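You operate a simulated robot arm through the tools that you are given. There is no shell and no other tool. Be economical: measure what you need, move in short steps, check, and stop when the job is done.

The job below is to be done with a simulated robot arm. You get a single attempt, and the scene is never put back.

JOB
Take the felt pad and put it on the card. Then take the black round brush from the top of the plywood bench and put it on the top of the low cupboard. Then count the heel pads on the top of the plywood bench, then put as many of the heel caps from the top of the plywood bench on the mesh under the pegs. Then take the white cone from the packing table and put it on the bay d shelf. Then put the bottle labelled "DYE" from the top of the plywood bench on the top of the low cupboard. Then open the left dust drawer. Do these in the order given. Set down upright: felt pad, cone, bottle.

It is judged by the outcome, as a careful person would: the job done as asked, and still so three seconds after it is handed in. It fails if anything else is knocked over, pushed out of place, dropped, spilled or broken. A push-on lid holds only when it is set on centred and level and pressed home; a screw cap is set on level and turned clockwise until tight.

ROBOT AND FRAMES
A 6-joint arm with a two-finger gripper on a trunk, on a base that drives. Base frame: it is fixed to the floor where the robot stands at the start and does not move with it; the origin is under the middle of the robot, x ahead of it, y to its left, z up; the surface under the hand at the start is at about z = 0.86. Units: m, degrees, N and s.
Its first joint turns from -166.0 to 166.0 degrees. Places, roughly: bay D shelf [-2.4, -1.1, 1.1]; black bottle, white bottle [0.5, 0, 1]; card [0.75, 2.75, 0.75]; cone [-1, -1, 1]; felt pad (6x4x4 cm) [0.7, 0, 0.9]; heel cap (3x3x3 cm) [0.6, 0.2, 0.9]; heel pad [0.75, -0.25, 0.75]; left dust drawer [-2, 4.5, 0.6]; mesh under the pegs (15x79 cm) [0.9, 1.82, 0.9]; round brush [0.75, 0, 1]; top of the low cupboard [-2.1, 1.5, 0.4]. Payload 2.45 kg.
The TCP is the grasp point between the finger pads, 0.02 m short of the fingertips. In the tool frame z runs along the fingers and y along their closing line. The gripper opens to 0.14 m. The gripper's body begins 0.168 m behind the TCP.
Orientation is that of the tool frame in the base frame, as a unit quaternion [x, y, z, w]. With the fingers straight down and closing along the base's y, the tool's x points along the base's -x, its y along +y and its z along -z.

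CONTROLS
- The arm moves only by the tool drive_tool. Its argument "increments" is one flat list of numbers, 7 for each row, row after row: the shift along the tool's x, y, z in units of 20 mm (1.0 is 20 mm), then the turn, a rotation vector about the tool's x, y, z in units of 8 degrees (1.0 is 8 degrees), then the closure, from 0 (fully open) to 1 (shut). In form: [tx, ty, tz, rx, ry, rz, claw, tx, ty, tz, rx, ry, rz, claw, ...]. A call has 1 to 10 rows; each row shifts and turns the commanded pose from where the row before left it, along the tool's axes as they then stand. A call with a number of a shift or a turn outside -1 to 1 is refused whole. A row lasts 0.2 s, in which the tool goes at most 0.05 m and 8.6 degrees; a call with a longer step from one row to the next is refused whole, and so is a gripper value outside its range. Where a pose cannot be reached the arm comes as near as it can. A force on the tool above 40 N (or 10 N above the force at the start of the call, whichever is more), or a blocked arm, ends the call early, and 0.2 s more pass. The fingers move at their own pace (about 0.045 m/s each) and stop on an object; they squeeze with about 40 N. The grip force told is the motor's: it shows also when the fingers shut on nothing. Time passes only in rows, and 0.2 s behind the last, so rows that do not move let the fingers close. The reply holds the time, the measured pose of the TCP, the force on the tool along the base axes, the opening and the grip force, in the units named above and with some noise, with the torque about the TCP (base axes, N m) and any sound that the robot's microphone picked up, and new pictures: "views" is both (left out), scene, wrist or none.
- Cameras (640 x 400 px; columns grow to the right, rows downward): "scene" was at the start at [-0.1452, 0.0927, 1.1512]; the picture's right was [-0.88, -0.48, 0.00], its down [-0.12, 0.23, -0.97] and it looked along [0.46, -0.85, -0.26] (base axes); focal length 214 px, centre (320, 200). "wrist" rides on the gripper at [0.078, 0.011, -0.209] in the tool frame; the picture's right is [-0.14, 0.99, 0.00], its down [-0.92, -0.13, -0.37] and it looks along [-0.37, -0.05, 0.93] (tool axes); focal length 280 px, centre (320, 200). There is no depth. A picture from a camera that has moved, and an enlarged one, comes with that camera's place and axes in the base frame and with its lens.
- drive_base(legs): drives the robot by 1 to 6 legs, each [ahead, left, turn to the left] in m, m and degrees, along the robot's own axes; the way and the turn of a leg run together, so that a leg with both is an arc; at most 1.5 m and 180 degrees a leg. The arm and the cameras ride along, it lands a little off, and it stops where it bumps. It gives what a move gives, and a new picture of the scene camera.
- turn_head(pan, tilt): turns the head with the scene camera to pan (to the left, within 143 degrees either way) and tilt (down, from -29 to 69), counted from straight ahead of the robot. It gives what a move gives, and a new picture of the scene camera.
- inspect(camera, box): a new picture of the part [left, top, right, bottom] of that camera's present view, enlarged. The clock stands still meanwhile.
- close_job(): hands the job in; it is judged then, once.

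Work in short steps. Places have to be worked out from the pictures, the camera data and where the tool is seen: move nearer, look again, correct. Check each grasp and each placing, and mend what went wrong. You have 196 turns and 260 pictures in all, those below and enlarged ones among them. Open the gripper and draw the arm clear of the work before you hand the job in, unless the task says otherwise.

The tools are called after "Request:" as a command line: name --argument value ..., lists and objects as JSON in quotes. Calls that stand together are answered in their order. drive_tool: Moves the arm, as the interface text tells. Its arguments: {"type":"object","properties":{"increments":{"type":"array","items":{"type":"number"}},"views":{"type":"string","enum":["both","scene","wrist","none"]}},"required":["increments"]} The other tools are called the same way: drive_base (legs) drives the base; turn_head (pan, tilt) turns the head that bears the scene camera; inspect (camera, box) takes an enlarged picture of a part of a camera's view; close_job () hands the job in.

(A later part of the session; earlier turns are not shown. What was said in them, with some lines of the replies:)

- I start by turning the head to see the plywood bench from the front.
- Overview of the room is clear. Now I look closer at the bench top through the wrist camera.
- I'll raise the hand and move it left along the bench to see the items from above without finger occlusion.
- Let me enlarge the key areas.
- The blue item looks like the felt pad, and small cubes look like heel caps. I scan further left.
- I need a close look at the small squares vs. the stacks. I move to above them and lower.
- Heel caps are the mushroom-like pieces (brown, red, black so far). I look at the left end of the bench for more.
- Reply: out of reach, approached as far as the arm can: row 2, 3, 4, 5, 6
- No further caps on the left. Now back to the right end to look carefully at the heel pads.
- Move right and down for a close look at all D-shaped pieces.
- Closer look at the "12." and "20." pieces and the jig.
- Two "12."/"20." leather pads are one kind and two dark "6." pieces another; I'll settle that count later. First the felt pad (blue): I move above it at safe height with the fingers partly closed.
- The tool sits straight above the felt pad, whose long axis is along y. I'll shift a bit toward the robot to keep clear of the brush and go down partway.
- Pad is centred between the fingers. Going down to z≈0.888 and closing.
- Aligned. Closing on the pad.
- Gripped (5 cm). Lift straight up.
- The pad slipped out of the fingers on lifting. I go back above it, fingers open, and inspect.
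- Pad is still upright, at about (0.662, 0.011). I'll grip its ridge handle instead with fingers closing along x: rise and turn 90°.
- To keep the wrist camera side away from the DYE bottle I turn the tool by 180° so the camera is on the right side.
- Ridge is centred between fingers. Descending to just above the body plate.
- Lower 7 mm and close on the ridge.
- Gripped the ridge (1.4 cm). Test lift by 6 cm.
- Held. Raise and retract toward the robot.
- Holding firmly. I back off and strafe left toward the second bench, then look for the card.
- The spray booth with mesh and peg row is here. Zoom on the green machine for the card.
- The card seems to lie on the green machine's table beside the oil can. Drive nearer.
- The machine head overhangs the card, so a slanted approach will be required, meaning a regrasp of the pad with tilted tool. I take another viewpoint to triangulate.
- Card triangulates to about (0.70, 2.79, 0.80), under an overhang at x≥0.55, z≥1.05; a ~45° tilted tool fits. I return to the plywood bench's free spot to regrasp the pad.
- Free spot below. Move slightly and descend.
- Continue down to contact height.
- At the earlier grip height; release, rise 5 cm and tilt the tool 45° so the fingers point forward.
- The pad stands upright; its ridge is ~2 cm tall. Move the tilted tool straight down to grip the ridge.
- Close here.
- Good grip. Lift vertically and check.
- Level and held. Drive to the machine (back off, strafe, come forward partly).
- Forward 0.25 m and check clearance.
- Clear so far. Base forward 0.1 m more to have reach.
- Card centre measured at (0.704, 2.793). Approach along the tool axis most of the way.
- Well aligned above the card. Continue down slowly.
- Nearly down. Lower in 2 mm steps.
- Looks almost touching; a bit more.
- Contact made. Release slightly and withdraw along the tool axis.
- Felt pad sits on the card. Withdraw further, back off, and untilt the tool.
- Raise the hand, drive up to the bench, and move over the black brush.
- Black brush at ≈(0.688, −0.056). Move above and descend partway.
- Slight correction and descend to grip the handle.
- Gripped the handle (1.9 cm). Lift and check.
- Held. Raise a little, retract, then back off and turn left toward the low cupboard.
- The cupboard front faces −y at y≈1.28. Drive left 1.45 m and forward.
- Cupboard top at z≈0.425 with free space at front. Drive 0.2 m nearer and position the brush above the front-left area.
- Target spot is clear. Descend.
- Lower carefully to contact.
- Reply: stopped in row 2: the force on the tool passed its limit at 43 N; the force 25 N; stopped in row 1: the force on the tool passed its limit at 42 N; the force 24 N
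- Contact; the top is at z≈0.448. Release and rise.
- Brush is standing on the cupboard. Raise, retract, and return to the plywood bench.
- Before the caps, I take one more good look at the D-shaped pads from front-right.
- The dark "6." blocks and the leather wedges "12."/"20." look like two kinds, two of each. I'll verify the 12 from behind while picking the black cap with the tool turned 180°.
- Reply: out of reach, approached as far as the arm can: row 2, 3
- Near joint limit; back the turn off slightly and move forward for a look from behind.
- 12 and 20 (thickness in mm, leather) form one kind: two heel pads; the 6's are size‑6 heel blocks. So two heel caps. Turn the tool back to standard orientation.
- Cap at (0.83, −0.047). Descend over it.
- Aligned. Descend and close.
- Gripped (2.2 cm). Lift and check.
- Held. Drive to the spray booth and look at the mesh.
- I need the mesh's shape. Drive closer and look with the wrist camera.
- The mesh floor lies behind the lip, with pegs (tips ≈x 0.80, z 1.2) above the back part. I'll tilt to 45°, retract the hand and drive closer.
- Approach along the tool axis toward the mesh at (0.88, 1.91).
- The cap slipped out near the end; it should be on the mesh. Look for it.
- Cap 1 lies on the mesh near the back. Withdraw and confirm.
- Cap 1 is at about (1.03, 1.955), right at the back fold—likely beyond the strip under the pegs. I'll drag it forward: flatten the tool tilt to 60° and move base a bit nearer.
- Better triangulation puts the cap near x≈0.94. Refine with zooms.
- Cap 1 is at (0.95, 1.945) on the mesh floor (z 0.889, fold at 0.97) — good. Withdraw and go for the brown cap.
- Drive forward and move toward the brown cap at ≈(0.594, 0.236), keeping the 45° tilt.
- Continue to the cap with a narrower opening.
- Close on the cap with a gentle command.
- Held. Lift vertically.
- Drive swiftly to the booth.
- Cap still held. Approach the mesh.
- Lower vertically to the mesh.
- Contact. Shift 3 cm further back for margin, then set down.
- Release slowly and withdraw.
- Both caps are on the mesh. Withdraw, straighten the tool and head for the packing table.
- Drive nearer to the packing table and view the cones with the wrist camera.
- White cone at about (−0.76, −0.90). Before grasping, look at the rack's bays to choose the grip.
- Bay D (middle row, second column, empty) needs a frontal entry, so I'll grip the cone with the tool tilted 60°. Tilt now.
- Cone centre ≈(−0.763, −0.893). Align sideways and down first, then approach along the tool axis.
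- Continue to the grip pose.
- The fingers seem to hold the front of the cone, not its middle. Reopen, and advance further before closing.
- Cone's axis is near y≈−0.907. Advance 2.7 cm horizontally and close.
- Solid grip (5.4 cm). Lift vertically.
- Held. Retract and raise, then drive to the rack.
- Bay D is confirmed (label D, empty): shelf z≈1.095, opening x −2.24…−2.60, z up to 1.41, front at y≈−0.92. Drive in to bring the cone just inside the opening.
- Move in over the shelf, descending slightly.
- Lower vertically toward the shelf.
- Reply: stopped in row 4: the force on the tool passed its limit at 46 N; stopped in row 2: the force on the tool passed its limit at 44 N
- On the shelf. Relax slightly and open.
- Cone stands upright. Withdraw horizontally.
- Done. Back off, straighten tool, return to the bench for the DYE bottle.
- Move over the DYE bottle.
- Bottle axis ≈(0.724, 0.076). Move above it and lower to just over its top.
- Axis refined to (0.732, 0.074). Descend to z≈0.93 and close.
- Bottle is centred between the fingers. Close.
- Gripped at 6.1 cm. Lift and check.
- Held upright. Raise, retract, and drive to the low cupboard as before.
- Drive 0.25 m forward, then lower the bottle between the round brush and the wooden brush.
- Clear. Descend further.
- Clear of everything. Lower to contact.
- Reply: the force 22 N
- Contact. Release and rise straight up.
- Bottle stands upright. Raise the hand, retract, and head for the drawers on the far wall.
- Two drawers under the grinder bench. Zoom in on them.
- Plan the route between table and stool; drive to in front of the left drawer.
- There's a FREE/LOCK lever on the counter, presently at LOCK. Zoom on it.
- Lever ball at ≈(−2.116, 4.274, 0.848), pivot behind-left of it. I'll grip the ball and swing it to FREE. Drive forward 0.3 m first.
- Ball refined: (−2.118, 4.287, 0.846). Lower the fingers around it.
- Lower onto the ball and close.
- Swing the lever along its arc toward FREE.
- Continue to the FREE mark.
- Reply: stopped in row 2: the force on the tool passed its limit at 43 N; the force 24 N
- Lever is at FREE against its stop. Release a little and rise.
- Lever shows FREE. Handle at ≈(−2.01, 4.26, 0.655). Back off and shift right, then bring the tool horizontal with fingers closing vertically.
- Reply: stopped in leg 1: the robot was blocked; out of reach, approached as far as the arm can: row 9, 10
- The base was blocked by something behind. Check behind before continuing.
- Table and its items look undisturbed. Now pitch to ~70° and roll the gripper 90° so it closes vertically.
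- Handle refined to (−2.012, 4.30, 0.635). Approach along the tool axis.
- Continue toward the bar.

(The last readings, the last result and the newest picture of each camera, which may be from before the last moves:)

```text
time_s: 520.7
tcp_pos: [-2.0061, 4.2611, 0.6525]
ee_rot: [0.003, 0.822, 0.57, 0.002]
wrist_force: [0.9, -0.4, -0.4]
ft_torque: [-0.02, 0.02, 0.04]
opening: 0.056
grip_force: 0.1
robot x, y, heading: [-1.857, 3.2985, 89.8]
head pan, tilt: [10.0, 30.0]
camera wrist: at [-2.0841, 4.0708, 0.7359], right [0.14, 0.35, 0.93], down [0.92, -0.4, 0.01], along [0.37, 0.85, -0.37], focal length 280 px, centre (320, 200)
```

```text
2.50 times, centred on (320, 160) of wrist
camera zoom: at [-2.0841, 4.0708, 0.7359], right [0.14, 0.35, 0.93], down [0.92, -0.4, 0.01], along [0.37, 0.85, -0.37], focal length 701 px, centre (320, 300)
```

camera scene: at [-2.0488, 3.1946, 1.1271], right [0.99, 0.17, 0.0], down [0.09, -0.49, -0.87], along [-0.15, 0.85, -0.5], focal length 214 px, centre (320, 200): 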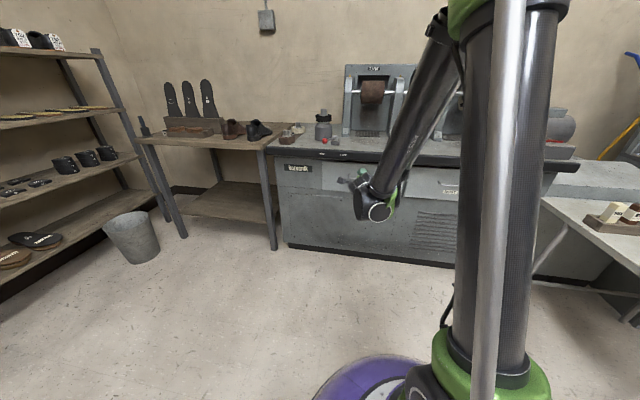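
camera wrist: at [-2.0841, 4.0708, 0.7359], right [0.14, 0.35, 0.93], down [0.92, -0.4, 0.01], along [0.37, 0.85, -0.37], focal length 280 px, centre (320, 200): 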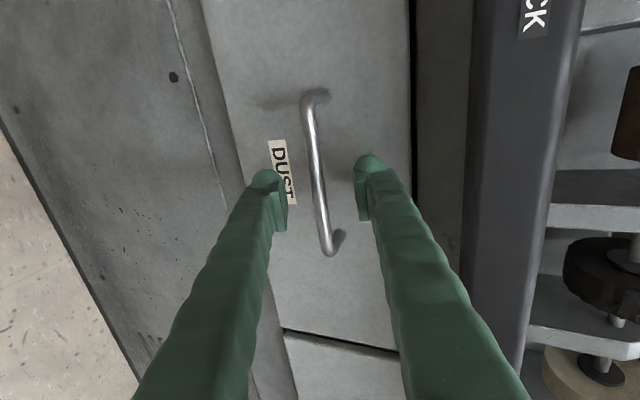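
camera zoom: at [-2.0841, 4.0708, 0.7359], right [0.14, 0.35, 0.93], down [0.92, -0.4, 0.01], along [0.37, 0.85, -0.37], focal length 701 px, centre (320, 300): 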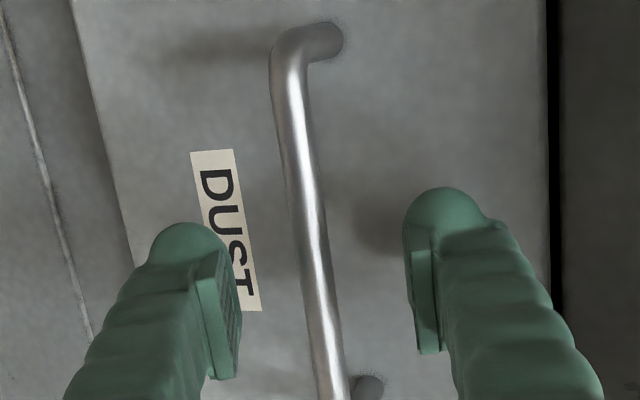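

Bar is ≈2.6 cm ahead. Advance and close on it.

Request:
drive_tool --increments '[0, 0.1, 0.7, 0, 0, 0, 0.6, 0, 0.03, 0.65, 0, 0, 0, 0.6, 0, 0, 0, 0, 0, 0, 1, 0, 0, 0, 0, 0, 0, 1, 0, 0, 0, 0, 0, 0, 1, 0, 0, 0, 0, 0, 0, 1]' --views "wrist"

```text
time_s: 522.1
tcp_pos: [-2.0056, 4.2846, 0.6422]
ee_rot: [0.003, 0.824, 0.567, 0.003]
wrist_force: [-1.6, -0.7, -26.2]
ft_torque: [0.25, -0.18, 0.0]
opening: 0.0063
grip_force: 32.5
robot x, y, heading: [-1.856, 3.2974, 89.7]
head pan, tilt: [10.0, 30.0]
stopped in row 6: the force on the tool passed its limit at 44 N (the readings are from after the stop); the commanded pose is now the measured one
camera wrist: at [-2.0837, 4.0963, 0.7265], right [0.14, 0.35, 0.93], down [0.92, -0.4, 0.01], along [0.37, 0.85, -0.38], focal length 280 px, centre (320, 200)
```

wrist: 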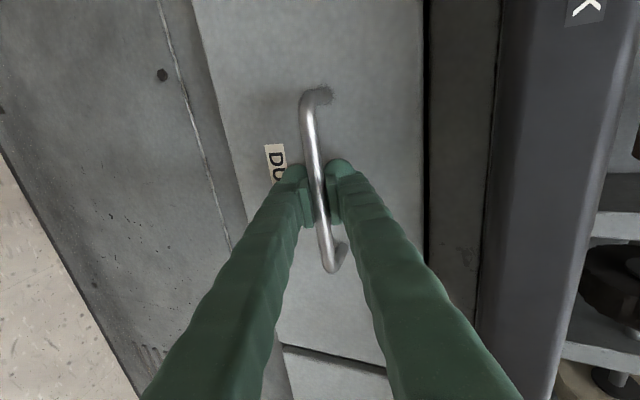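

Gripped the handle. Pull straight back.

Request:
drive_tool --increments '[0, -0.18, -0.47, 0, 0, 0, 1, 0, -0.18, -0.47, 0, 0, 0, 1, 0, -0.18, -0.47, 0, 0, 0, 1, 0, -0.18, -0.47, 0, 0, 0, 1, 0, -0.18, -0.47, 0, 0, 0, 1, 0, -0.18, -0.47, 0, 0, 0, 1]' --views "both"

```text
time_s: 522.7
tcp_pos: [-2.005, 4.269, 0.6416]
ee_rot: [0.004, 0.824, 0.567, 0.003]
wrist_force: [0.0, -3.0, -25.6]
ft_torque: [0.22, -0.26, 0.06]
opening: 0.0064
grip_force: 34.4
robot x, y, heading: [-1.8567, 3.2962, 89.9]
head pan, tilt: [10.0, 30.0]
stopped in row 2: the force on the tool passed its limit at 41 N (the readings are from after the stop); the commanded pose is now the measured one
camera scene: at [-2.049, 3.1954, 1.1272], right [0.99, 0.17, 0.0], down [0.09, -0.49, -0.87], along [-0.15, 0.85, -0.5], focal length 214 px, centre (320, 200)
camera wrist: at [-2.0839, 4.08, 0.7268], right [0.14, 0.35, 0.92], down [0.92, -0.4, 0.01], along [0.37, 0.85, -0.38], focal length 280 px, centre (320, 200)
```

scene: 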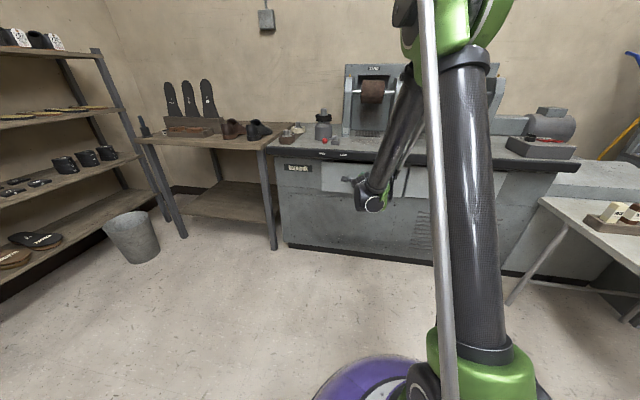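
wrist: 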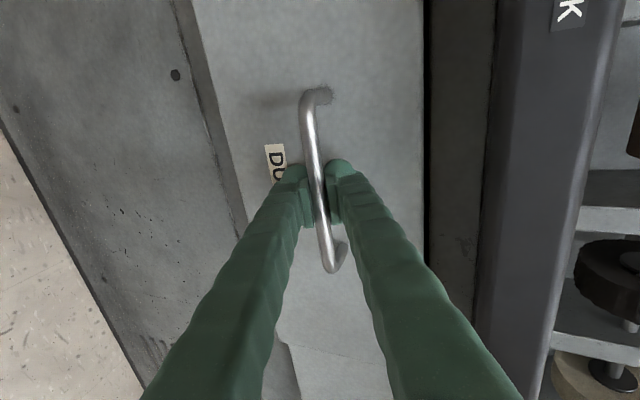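

It moved 1.6 cm with the drawer. Relieve the vertical preload and keep pulling.

Request:
drive_tool --increments '[0, -0.15, 0, 0, 0, 0, 1, 0, 0, 0, 0, 0, 0, 1]' --views "none"

```text
time_s: 523.3
tcp_pos: [-2.005, 4.2693, 0.6414]
ee_rot: [0.004, 0.823, 0.569, 0.003]
wrist_force: [-0.7, 2.7, 17.1]
ft_torque: [-0.14, -0.22, 0.19]
opening: 0.0061
grip_force: 34.8
robot x, y, heading: [-1.8572, 3.2954, 90.0]
head pan, tilt: [10.0, 30.0]
```

Request:
drive_tool --increments '[0, 0.06, 0, 0, 0, 0, 1, 0, -0.35, -0.94, 0, 0, 0, 1, 0, -0.35, -0.94, 0, 0, 0, 1, 0, -0.35, -0.94, 0, 0, 0, 1, 0, -0.35, -0.94, 0, 0, 0, 1, 0, -0.35, -0.94, 0, 0, 0, 1, 0, -0.35, -0.94, 0, 0, 0, 1]' --views "wrist"

```text
time_s: 524.9
tcp_pos: [-2.0054, 4.1475, 0.6415]
ee_rot: [0.004, 0.824, 0.567, 0.002]
wrist_force: [-6.4, -2.0, -9.9]
ft_torque: [0.09, -0.28, 0.13]
opening: 0.0062
grip_force: 35.0
robot x, y, heading: [-1.8555, 3.2966, 89.8]
head pan, tilt: [10.0, 30.0]
camera wrist: at [-2.0848, 3.9582, 0.7264], right [0.14, 0.35, 0.93], down [0.92, -0.4, 0.01], along [0.37, 0.85, -0.38], focal length 280 px, centre (320, 200)
```

wrist: 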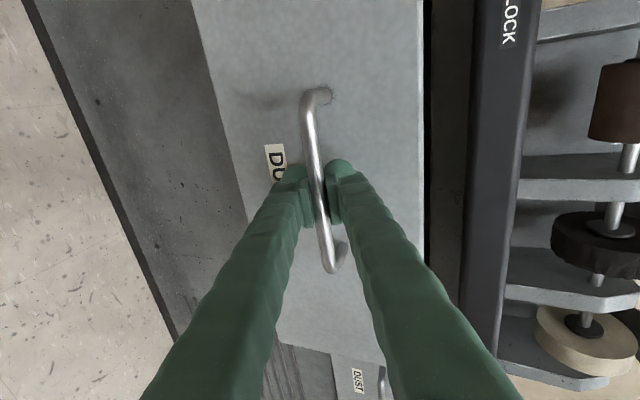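

The drawer is coming out (14 cm so far). Pull more.

Request:
drive_tool --increments '[0, -0.35, -0.94, 0, 0, 0, 1, 0, -0.35, -0.94, 0, 0, 0, 1, 0, -0.35, -0.94, 0, 0, 0, 1, 0, -0.35, -0.94, 0, 0, 0, 1, 0, -0.35, -0.94, 0, 0, 0, 1, 0, -0.35, -0.94, 0, 0, 0, 1]' --views "both"

```text
time_s: 525.9
tcp_pos: [-2.0072, 4.068, 0.6422]
ee_rot: [0.004, 0.824, 0.567, 0.003]
wrist_force: [-1.0, -2.8, -27.1]
ft_torque: [0.22, -0.28, 0.13]
opening: 0.0064
grip_force: 34.0
robot x, y, heading: [-1.8601, 3.2938, 89.8]
head pan, tilt: [10.0, 30.0]
stopped in row 5: the force on the tool passed its limit at 44 N (the readings are from after the stop); the commanded pose is now the measured one
camera scene: at [-2.049, 3.1952, 1.1272], right [0.99, 0.17, 0.0], down [0.09, -0.49, -0.87], along [-0.15, 0.85, -0.5], focal length 214 px, centre (320, 200)
camera wrist: at [-2.0858, 3.878, 0.7269], right [0.14, 0.35, 0.92], down [0.92, -0.4, 0.01], along [0.37, 0.85, -0.38], focal length 280 px, centre (320, 200)
```

scene: 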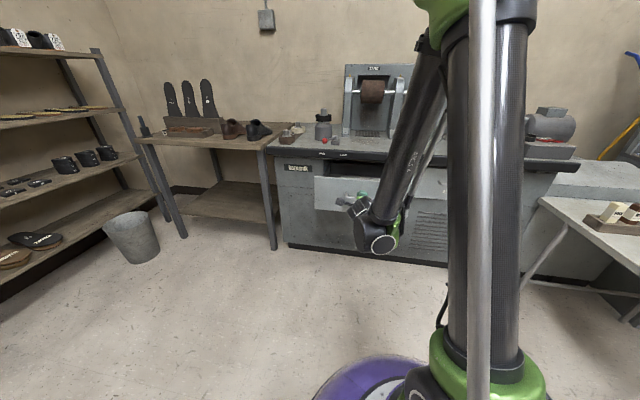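
wrist: 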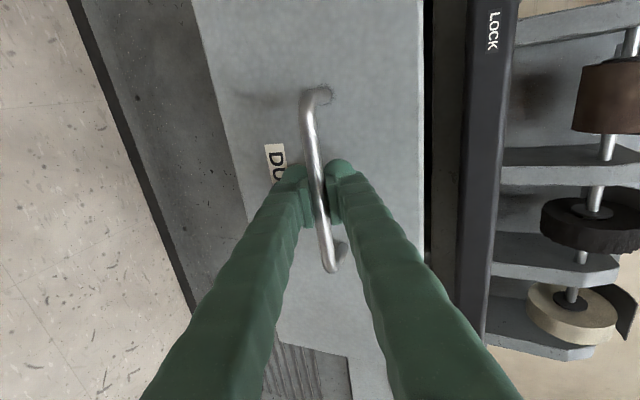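

21.7 cm open. Relieve preload and try a bit further.

Request:
drive_tool --increments '[0, -0.09, 0, 0, 0, 0, 1, 0, -0.36, -0.94, 0, 0, 0, 1, 0, -0.36, -0.94, 0, 0, 0, 1, 0, -0.36, -0.94, 0, 0, 0, 1]' --views "none"

```text
time_s: 526.7
tcp_pos: [-2.0071, 4.0369, 0.6429]
ee_rot: [0.007, 0.827, 0.563, 0.005]
wrist_force: [-1.8, -2.4, -28.5]
ft_torque: [0.19, -0.41, 0.14]
opening: 0.0062
grip_force: 34.4
out of reach, approached as far as the arm can: row 3
robot x, y, heading: [-1.8583, 3.2946, 90.0]
head pan, tilt: [10.0, 30.0]
stopped in row 3: the force on the tool passed its limit at 59 N (the readings are from after the stop); the commanded pose is now the measured one
```

Arm limit; use the base to pull a little more (there's ~0.15 m behind).

Request:
drive_base --legs '[[-0.08, 0, 0]]'

```text
time_s: 527.7
tcp_pos: [-2.0073, 3.973, 0.6415]
ee_rot: [0.006, 0.827, 0.562, 0.004]
wrist_force: [0.1, 0.9, -9.5]
ft_torque: [0.07, -0.45, 0.19]
opening: 0.0065
grip_force: 34.7
robot x, y, heading: [-1.8576, 3.234, 89.7]
head pan, tilt: [10.0, 30.0]
stopped in leg 1: the force on the tool passed its limit at 42 N (the readings are from after the stop); the commanded pose is now the measured one
camera scene: at [-2.0492, 3.132, 1.1271], right [0.99, 0.17, 0.0], down [0.09, -0.49, -0.87], along [-0.15, 0.85, -0.5], focal length 214 px, centre (320, 200)
```

scene: 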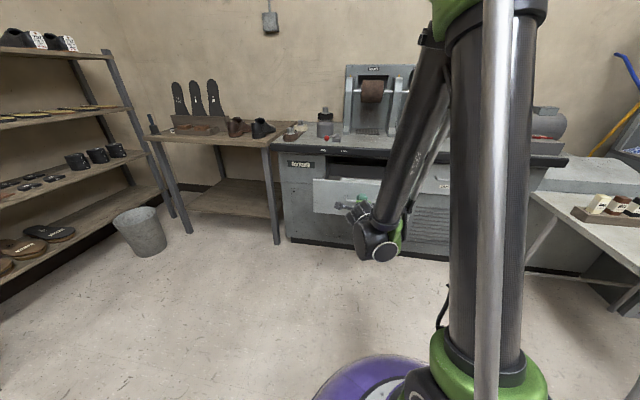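

The drawer is about 31 cm out. Open the fingers and back away.

Request:
drive_tool --increments '[0, 0, 0, 0, 0, 0, 0.6, 0, 0, 0, 0, 0, 0, 0.5, 0, 0, 0, 0, 0, 0, 0.5]' --views "wrist"

Request:
drive_base --legs '[[-0.07, 0, 0]]'

```text
time_s: 528.5
tcp_pos: [-2.0063, 3.9736, 0.6426]
ee_rot: [0.006, 0.827, 0.562, 0.004]
wrist_force: [0.9, 0.4, -0.6]
ft_torque: [0.06, 0.01, 0.02]
opening: 0.0685
grip_force: 0.1
robot x, y, heading: [-1.8543, 3.2311, 89.9]
head pan, tilt: [10.0, 30.0]
camera wrist: at [-2.0872, 3.7853, 0.7289], right [0.14, 0.36, 0.92], down [0.91, -0.4, 0.02], along [0.38, 0.84, -0.39], focal length 280 px, centre (320, 200)
```

wrist: 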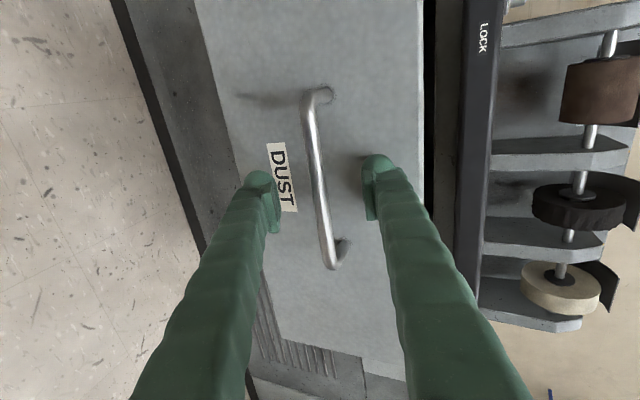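

```text
time_s: 529.5
tcp_pos: [-2.0075, 3.9031, 0.6427]
ee_rot: [0.006, 0.826, 0.563, 0.005]
wrist_force: [0.1, 0.9, 0.4]
ft_torque: [-0.01, -0.01, -0.06]
opening: 0.0699
grip_force: 0.1
robot x, y, heading: [-1.8566, 3.1602, 89.8]
head pan, tilt: [10.0, 30.0]
camera scene: at [-2.0492, 3.0619, 1.1271], right [0.99, 0.17, 0.0], down [0.09, -0.49, -0.87], along [-0.15, 0.85, -0.5], focal length 214 px, centre (320, 200)
```

scene: 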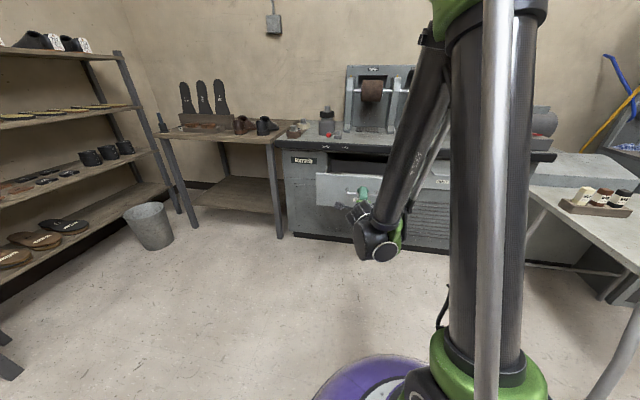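

Clear of the bar. Raise the hand.

Request:
drive_tool --increments '[0, 0.9, -0.4, 0, 0, 0, 0.5, 0, 0.9, -0.4, 0, 0, 0, 0.5, 0, 0.9, -0.4, 0, 0, 0, 0.5, 0, 0.9, -0.4, 0, 0, 0, 0.5, 0, 0.9, -0.4, 0, 0, 0, 0.5, 0, 0.9, -0.4, 0, 0, 0, 0.5, 0, 0.9, -0.4, 0, 0, 0, 0.5, 0, 0.9, -0.4, 0, 0, 0, 0.5, 0, 0.9, -0.4, 0, 0, 0, 0.5, 0, 0.9, -0.4, 0, 0, 0, 0.5]' --views "both"

Request:
inspect --camera "scene" --box '[270, 100, 430, 240]'

```text
time_s: 531.7
tcp_pos: [-2.0077, 3.8962, 0.8411]
ee_rot: [0.005, 0.827, 0.563, 0.004]
wrist_force: [-0.8, -0.1, -0.5]
ft_torque: [-0.01, -0.01, 0.01]
opening: 0.0699
grip_force: 0.1
robot x, y, heading: [-1.8582, 3.1621, 89.9]
head pan, tilt: [10.0, 30.0]
camera scene: at [-2.0492, 3.0618, 1.1271], right [0.99, 0.17, 0.0], down [0.09, -0.49, -0.87], along [-0.15, 0.85, -0.5], focal length 214 px, centre (320, 200)
camera wrist: at [-2.0878, 3.7067, 0.9263], right [0.14, 0.36, 0.92], down [0.91, -0.4, 0.02], along [0.38, 0.84, -0.39], focal length 280 px, centre (320, 200)
```

scene: 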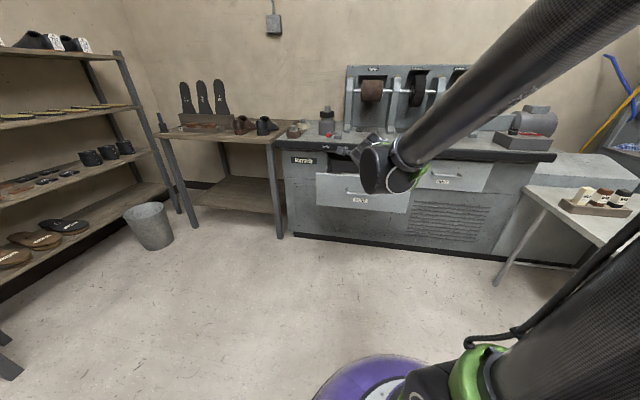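
wrist: 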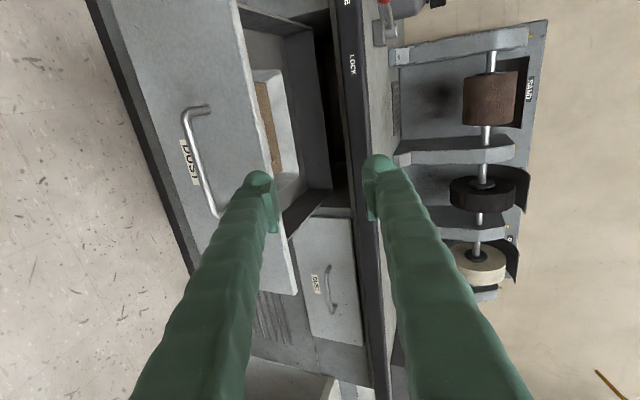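

```text
2.86 times, centred on (350, 170) of scene
camera zoom: at [-2.0492, 3.0618, 1.1271], right [0.99, 0.17, 0.0], down [0.09, -0.49, -0.87], along [-0.15, 0.85, -0.5], focal length 613 px, centre (234, 286)
```

zoom: 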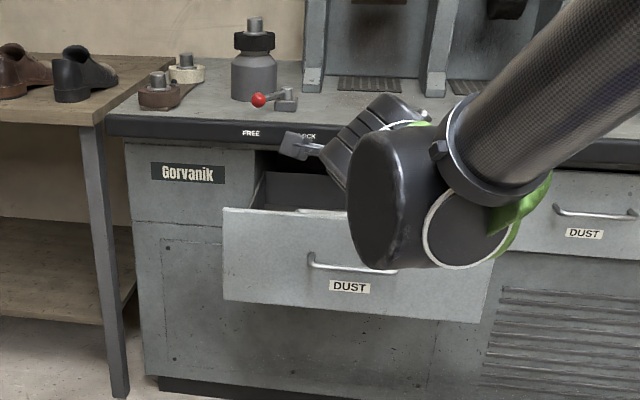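

The left dust drawer is open and the right one is untouched. Raise the hand further clear.

Request:
drive_tool --increments '[0, 0.9, -0.5, 0, 0, 0, 0.5, 0, 0.9, -0.5, 0, 0, 0, 0.5, 0, 0.9, -0.5, 0, 0, 0, 0.5, 0, 0.9, -0.5, 0, 0, 0, 0.5, 0, 0.9, -0.5, 0, 0, 0, 0.5, 0, 0.9, -0.5, 0, 0, 0, 0.5, 0, 0.9, -0.5, 0, 0, 0, 0.2, 0, 0.9, -0.5, 0, 0, 0, 0]' --views "wrist"

```text
time_s: 533.5
tcp_pos: [-2.0076, 3.8746, 1.0037]
ee_rot: [0.006, 0.827, 0.563, 0.003]
wrist_force: [0.6, -0.3, -0.8]
ft_torque: [0.01, -0.01, -0.02]
opening: 0.1211
grip_force: 0.0
robot x, y, heading: [-1.8629, 3.1637, 89.8]
head pan, tilt: [10.0, 30.0]
camera wrist: at [-2.0875, 3.6854, 1.0896], right [0.14, 0.36, 0.92], down [0.91, -0.4, 0.02], along [0.38, 0.84, -0.39], focal length 280 px, centre (320, 200)
```

wrist: 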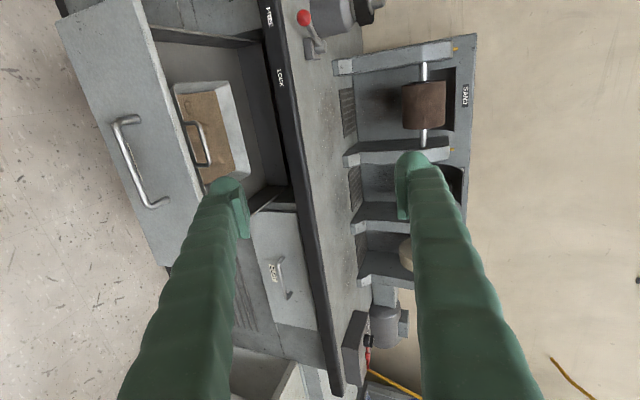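

Everything has been placed and the drawer stands open, with the gripper open and clear of it. Handing in.

Request:
close_job

```text
The job is handed in.
```

I carried out all six steps in order and handed the job in. The least certain one is the heel pad count.

- **Felt pad:** it stands upright on the card. My first lift failed: the pad slipped out of the fingers on the bench, stayed upright, and I regripped it by its ridge.
- **Round brush:** the black one stands on the top of the low cupboard.
- **Heel caps:** I put two on the mesh. I counted the "12." and "20." leather pieces as the heel pads and took the two dark "6." pieces for heel blocks. If the "6." pieces count as heel pads, two caps is too few. The black cap slipped out of the fingers just above the mesh and came to rest on its edge near the back fold. The brown cap was set down normally.
- **White cone:** it stands upright on the bay D shelf.
- **DYE bottle:** it stands upright on the top of the low cupboard.
- **Left dust drawer:** it is about 31 cm out. The drawers had a FREE/LOCK lever set to LOCK, so I moved it to FREE and left it there.

While backing up near the drawers, the base was blocked by the table behind it. I looked afterwards, and the table and its contents appeared undisturbed.
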